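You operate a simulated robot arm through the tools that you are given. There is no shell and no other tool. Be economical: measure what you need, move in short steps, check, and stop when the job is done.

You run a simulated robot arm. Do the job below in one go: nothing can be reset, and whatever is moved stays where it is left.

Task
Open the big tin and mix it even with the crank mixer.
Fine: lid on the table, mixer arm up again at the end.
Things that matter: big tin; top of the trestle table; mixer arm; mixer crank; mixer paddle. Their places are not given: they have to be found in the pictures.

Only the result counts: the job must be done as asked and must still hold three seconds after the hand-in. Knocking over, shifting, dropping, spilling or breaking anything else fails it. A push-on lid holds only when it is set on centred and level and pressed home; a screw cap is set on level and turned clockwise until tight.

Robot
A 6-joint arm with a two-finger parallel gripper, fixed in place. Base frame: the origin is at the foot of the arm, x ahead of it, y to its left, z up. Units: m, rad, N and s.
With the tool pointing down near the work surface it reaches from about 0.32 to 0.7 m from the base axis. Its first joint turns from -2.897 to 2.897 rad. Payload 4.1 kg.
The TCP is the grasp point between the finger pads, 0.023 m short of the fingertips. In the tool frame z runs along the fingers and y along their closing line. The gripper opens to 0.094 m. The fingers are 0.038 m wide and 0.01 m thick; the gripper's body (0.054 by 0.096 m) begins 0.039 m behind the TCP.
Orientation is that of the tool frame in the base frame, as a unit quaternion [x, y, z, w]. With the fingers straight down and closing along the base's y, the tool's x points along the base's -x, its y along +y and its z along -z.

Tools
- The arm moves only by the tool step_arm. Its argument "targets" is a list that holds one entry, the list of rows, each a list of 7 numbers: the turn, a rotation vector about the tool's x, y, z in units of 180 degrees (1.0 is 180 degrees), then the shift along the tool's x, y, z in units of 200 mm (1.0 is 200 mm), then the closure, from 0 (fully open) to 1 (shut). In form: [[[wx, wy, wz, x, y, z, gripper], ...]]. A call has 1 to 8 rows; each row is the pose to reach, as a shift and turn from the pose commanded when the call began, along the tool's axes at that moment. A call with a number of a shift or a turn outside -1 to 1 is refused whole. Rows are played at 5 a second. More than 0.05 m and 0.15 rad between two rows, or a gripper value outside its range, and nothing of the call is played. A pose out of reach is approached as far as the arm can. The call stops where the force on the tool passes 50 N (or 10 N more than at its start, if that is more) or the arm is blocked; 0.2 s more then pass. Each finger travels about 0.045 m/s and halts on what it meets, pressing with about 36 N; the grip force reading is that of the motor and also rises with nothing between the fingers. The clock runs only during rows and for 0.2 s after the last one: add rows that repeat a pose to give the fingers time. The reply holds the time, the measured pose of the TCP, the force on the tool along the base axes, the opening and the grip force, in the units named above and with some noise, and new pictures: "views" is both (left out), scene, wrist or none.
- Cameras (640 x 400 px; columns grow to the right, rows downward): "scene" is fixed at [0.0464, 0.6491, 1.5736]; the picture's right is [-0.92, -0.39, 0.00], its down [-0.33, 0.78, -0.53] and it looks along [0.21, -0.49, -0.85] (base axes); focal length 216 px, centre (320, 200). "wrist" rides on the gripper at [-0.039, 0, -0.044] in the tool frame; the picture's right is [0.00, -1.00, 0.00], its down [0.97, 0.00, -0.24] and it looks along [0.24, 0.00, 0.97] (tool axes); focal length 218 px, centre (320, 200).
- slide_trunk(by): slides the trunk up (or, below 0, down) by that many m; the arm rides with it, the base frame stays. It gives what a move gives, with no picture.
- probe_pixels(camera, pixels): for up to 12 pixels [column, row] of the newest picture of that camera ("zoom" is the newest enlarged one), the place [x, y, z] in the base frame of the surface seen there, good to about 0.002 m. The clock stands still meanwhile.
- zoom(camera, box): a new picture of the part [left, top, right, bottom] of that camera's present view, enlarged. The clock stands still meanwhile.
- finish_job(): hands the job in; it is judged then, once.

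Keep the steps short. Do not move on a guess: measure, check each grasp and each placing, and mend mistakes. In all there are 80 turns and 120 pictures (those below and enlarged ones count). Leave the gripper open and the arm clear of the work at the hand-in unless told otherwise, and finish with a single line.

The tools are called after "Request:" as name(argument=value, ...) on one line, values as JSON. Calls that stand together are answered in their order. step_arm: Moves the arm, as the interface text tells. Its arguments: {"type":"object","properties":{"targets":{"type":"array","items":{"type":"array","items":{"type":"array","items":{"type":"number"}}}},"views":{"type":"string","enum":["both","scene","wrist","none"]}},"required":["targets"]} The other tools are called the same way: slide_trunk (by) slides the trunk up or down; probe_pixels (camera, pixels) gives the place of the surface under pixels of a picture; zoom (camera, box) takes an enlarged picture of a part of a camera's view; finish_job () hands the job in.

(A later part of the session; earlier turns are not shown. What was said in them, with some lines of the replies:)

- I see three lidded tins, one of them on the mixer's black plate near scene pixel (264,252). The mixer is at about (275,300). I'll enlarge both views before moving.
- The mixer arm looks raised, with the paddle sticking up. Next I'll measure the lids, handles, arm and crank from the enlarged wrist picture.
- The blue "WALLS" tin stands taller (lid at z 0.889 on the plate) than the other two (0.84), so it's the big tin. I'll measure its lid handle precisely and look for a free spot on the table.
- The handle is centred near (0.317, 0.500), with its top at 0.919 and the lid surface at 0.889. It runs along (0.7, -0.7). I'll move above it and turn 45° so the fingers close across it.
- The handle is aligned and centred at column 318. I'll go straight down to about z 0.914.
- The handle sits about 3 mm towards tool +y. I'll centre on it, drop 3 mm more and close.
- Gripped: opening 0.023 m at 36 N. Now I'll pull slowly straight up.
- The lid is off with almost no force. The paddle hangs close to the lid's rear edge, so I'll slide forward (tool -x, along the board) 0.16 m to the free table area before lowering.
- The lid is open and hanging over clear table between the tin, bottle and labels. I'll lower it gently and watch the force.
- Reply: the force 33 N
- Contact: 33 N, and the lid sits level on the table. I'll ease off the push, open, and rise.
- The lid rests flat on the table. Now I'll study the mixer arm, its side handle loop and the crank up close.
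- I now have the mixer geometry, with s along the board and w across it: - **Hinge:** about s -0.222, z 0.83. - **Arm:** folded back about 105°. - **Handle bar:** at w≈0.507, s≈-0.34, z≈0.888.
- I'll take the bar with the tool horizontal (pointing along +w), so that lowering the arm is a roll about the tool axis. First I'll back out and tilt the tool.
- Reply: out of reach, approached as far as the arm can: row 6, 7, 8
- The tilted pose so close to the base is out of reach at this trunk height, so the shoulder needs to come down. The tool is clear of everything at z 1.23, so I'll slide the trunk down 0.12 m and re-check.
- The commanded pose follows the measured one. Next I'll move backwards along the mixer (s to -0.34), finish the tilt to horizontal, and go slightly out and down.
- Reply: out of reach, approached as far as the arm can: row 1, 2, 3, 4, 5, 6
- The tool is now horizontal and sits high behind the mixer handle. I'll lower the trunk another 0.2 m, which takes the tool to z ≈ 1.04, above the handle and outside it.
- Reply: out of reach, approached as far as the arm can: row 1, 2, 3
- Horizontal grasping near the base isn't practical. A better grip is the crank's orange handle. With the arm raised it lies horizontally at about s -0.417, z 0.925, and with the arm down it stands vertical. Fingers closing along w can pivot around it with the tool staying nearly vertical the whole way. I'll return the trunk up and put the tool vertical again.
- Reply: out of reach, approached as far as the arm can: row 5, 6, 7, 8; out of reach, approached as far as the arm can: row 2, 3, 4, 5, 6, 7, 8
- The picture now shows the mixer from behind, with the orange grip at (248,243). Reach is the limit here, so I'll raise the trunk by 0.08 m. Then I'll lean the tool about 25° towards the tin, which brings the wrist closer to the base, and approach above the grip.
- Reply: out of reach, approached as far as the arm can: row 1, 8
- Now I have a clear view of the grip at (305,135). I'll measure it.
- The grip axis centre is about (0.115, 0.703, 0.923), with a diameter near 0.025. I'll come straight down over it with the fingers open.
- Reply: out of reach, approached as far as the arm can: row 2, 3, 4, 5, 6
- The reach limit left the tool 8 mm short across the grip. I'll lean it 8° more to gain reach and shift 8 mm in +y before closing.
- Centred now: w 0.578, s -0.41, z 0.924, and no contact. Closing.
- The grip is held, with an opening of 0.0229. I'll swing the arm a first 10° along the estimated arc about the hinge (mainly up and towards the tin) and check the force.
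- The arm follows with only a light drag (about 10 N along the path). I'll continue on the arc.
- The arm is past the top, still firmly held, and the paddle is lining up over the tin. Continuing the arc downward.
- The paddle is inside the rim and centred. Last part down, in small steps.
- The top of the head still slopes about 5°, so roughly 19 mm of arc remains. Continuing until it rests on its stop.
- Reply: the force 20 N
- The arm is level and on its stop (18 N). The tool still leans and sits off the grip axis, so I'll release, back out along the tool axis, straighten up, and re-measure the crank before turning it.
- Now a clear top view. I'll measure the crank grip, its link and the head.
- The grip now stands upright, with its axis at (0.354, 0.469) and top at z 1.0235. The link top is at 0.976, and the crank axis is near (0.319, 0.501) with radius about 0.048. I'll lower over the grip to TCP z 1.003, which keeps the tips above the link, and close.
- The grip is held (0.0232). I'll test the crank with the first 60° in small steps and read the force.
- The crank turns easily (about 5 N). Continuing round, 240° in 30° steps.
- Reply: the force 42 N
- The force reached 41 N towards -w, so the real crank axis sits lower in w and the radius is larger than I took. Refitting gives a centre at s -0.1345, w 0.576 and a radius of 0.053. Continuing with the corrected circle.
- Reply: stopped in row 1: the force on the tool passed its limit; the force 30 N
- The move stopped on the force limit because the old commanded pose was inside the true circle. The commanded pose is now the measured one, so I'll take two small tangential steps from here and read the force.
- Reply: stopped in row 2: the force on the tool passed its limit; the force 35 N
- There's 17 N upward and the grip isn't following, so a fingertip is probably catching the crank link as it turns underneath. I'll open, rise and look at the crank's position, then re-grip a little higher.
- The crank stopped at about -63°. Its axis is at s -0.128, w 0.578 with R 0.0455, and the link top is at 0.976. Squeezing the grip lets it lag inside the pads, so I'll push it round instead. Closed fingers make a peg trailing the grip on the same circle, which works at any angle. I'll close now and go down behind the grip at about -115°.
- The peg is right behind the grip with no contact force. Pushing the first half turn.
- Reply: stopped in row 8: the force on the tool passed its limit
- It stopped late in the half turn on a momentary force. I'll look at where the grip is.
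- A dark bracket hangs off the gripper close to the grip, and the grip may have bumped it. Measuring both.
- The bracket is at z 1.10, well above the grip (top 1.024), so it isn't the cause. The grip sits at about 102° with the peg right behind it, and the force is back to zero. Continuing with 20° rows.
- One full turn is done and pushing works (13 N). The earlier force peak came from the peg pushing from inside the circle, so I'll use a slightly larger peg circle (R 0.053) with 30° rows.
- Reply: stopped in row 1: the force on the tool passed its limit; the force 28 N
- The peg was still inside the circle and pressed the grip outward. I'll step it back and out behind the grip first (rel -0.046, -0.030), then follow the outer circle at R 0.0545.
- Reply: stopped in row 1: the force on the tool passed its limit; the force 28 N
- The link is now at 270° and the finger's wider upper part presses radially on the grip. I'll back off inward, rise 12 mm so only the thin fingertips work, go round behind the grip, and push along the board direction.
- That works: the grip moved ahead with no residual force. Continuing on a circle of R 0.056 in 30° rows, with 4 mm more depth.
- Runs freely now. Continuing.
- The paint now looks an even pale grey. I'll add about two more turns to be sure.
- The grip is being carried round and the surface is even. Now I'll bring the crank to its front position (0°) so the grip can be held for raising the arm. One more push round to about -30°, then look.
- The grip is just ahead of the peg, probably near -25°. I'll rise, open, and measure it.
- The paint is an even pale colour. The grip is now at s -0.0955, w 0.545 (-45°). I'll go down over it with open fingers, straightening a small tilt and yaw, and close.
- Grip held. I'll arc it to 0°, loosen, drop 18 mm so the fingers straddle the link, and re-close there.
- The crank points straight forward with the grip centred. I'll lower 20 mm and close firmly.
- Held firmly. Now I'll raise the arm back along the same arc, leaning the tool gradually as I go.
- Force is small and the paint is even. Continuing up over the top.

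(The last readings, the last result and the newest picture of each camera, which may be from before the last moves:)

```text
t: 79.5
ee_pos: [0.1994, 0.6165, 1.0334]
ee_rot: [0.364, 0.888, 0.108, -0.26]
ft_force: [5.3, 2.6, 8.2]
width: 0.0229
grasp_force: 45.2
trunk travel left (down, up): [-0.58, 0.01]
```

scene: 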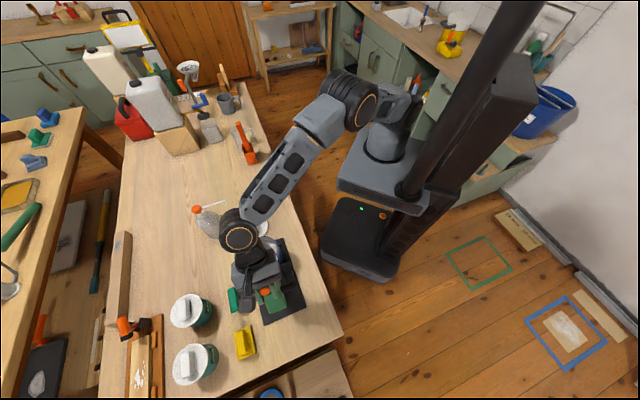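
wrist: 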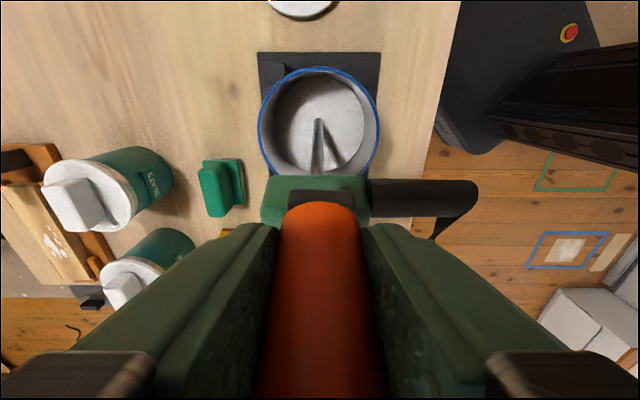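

Request:
step_arm(targets=[[[0, 0, 0, 0.054, 0, 0.077, 1], [0, 0, 0, 0.102, 0, 0.159, 1], [0, 0, 0, 0.1425, 0, 0.244, 1], [0, 0, 0, 0.175, 0, 0.333, 1], [0, 0, 0, 0.2, 0, 0.424, 1], [0, 0, 0, 0.2165, 0, 0.517, 1], [0, 0, 0, 0.225, 0, 0.611, 1]]], views="both")

```text
t: 81.1
ee_pos: [0.1228, 0.6944, 0.9635]
ee_rot: [0.361, 0.888, 0.115, -0.26]
ft_force: [-11.4, 28.0, 33.0]
width: 0.023
grasp_force: 44.6
trunk travel left (down, up): [-0.58, 0.01]
```

scene: 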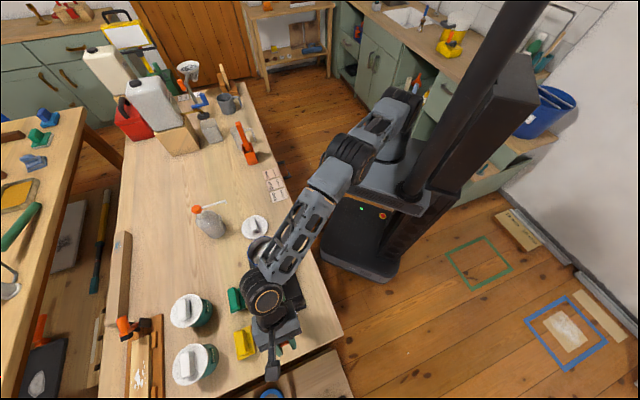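
wrist: 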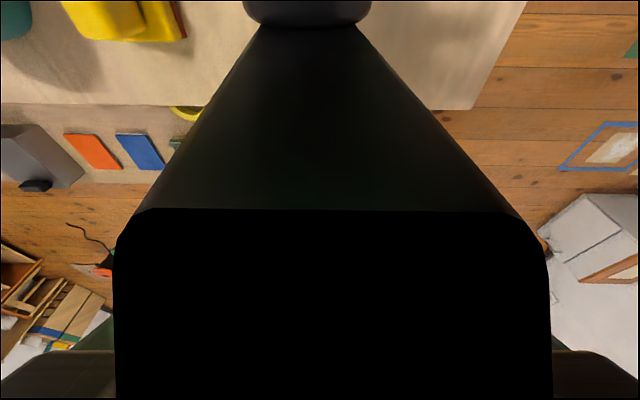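

The pull is about 40 N outward, so the grip's real radius here is about 9 mm larger than my path. The arm is within about 8° of its rest. I'll correct to the larger radius first and then go on.

Request:
step_arm(targets=[[[0, 0, 0, 0.04, 0, -0.001, 1], [0, 0, 0, 0.0464, 0, 0.036, 1], [0, 0, 0, 0.0478, 0, 0.0767, 1]]], views="wrist")

```text
t: 81.9
ee_pos: [0.1163, 0.7011, 0.9504]
ee_rot: [0.365, 0.887, 0.11, -0.259]
ft_force: [2.9, 20.9, 22.4]
width: 0.0226
grasp_force: 44.7
trunk travel left (down, up): [-0.58, 0.01]
```

wrist: 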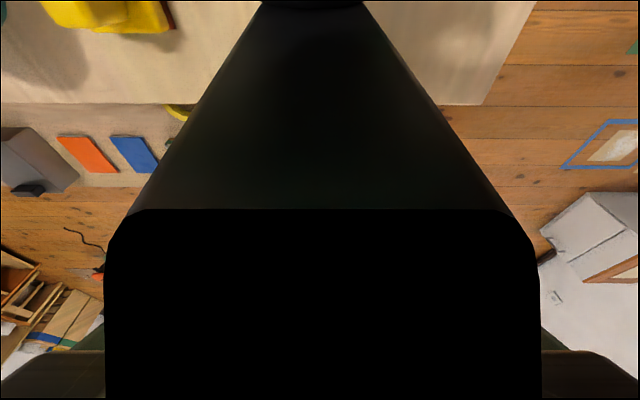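

Request:
step_arm(targets=[[[0, 0, 0, 0, 0, 0.02, 1], [0, 0, 0, -0.001, 0, 0.04, 1], [0, 0, 0, -0.004, 0, 0.065, 1]]], views="none")

Request:
zoom(camera="scene", box=[220, 240, 340, 390])

```text
t: 82.7
ee_pos: [0.1077, 0.707, 0.9394]
ee_rot: [0.364, 0.888, 0.109, -0.259]
ft_force: [-2.3, 23.3, 21.2]
width: 0.0229
grasp_force: 44.9
trunk travel left (down, up): [-0.58, 0.01]
```

```text
2.67 times, centred on (280, 315) of scene
```

zoom: 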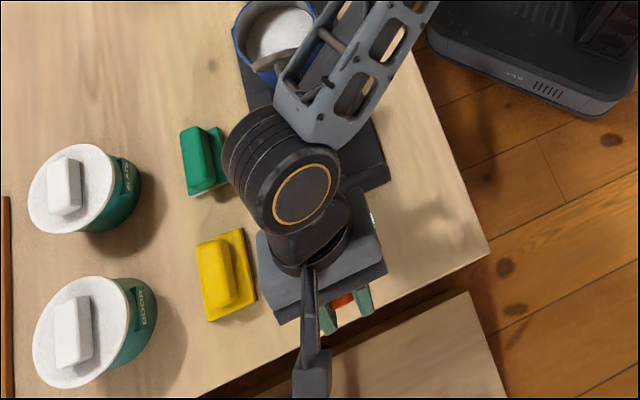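

The paddle is back beside the tin rim, as at the start. Checking its position against the initial one (0.268, 0.547, 0.939).

Request:
probe_pixels(camera="zoom", pixels=[[265, 65], [255, 68], [280, 58], [270, 62]])

Request:
step_arm(targets=[[[0, 0, 0, -0.002, 0, 0.015, 1], [0, 0, 0, -0.004, 0, 0.03, 1]]], views="none")

Request:
zoom(camera="scene", box=[240, 230, 300, 290])

```text
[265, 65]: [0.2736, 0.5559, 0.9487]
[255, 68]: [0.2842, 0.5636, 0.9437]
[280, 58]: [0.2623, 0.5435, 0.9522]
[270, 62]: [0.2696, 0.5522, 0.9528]
```

```text
t: 83.3
ee_pos: [0.1074, 0.7089, 0.934]
ee_rot: [0.363, 0.887, 0.111, -0.261]
ft_force: [-5.7, 26.1, 24.9]
width: 0.023
grasp_force: 44.3
trunk travel left (down, up): [-0.58, 0.01]
```

```text
6.67 times, centred on (270, 260) of scene
```

zoom: 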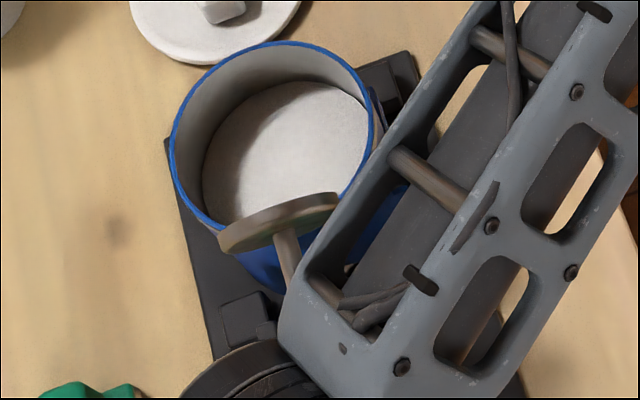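

The paddle is back within a few mm of its start position and the arm is over its stop. I'll open the fingers, let it settle, and withdraw along the tool axis.

Request:
step_arm(targets=[[[0, 0, 0, 0, 0, 0, 0.6], [0, 0, 0, 0, 0, 0, 0.2], [0, 0, 0, 0, 0, 0, 0], [0, 0, 0, 0, 0, 0, 0], [0, 0, 0, 0, 0, -0.15, 0], [0, 0, 0, 0, 0, -0.35, 0], [0, 0, 0, 0, 0, -0.55, 0], [0, 0, 0, -0.05, 0, -0.75, 0]]], views="both")

```text
t: 85.1
ee_pos: [0.1726, 0.6401, 1.0526]
ee_rot: [0.365, 0.888, 0.107, -0.259]
ft_force: [-0.5, 0.1, -0.8]
width: 0.094
grasp_force: 0.1
trunk travel left (down, up): [-0.58, 0.01]
```

scene: 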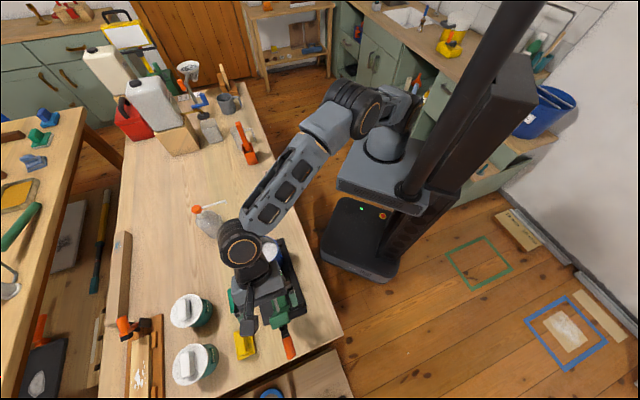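
wrist: 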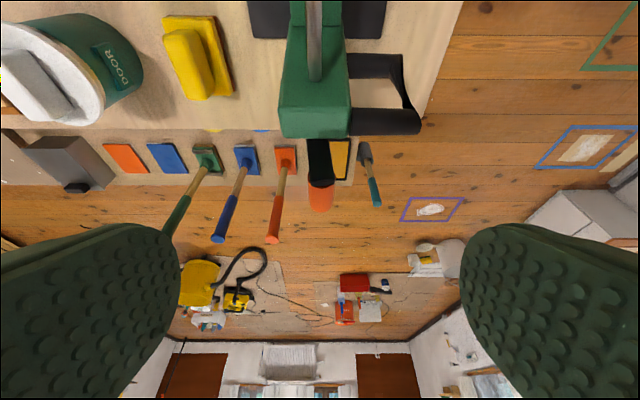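

The mixer arm stays up by itself. I'll move the robot arm up and clear, then check the final state.

Request:
step_arm(targets=[[[0, -0.02, 0, 0.04, 0, -0.12, 0], [0, -0.05, 0, 0.06, -0.05, -0.25, 0], [0, -0.08, 0, 0.06, -0.15, -0.4, 0], [0, -0.11, 0, 0.06, -0.3, -0.5, 0], [0, -0.14, 0, 0.06, -0.5, -0.6, 0], [0, -0.17, 0, 0.06, -0.7, -0.65, 0]]], views="both")

Request:
zoom(camera="scene", box=[200, 200, 330, 370])

```text
t: 86.5
ee_pos: [0.114, 0.5017, 1.1668]
ee_rot: [0.381, 0.924, 0.008, -0.015]
ft_force: [0.2, 0.5, 0.5]
width: 0.0938
grasp_force: 0.1
trunk travel left (down, up): [-0.58, 0.01]
```

scene: 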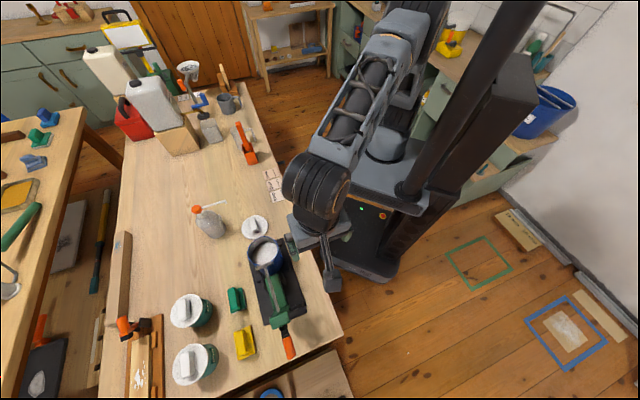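
wrist: 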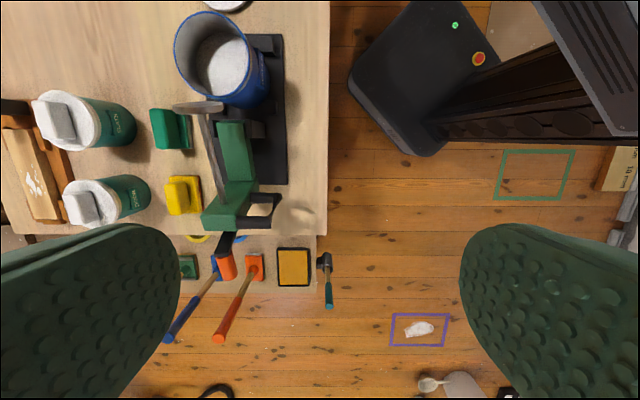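

```text
2.35 times, centred on (265, 285) of scene
```

zoom: 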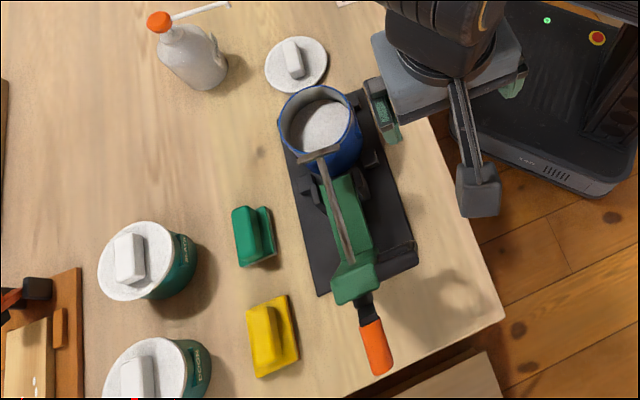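

The mixer is up, the lid is on the table, and everything else is in place. One close look at the paint for evenness.

Request:
zoom(camera="wrist", box=[165, 5, 285, 115])

```text
3.64 times, centred on (225, 60) of wrist
```

zoom: 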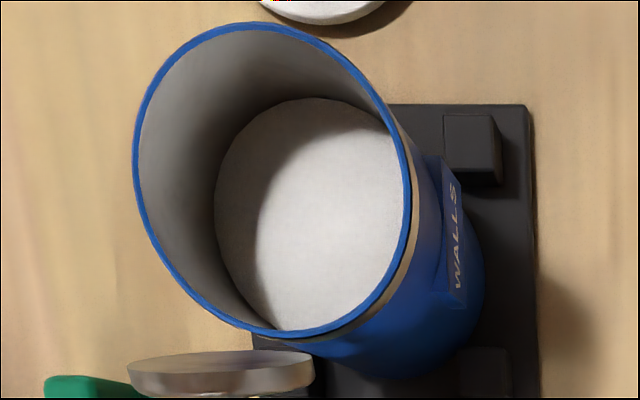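

The paint is uniform, with no blue streaks left. Handing in.

Request:
finish_job()

```text
The job is handed in.
```

The big tin is open and its paint looks evenly mixed; the lid is flat on the table, the mixer arm is up again, and the gripper is open and clear.
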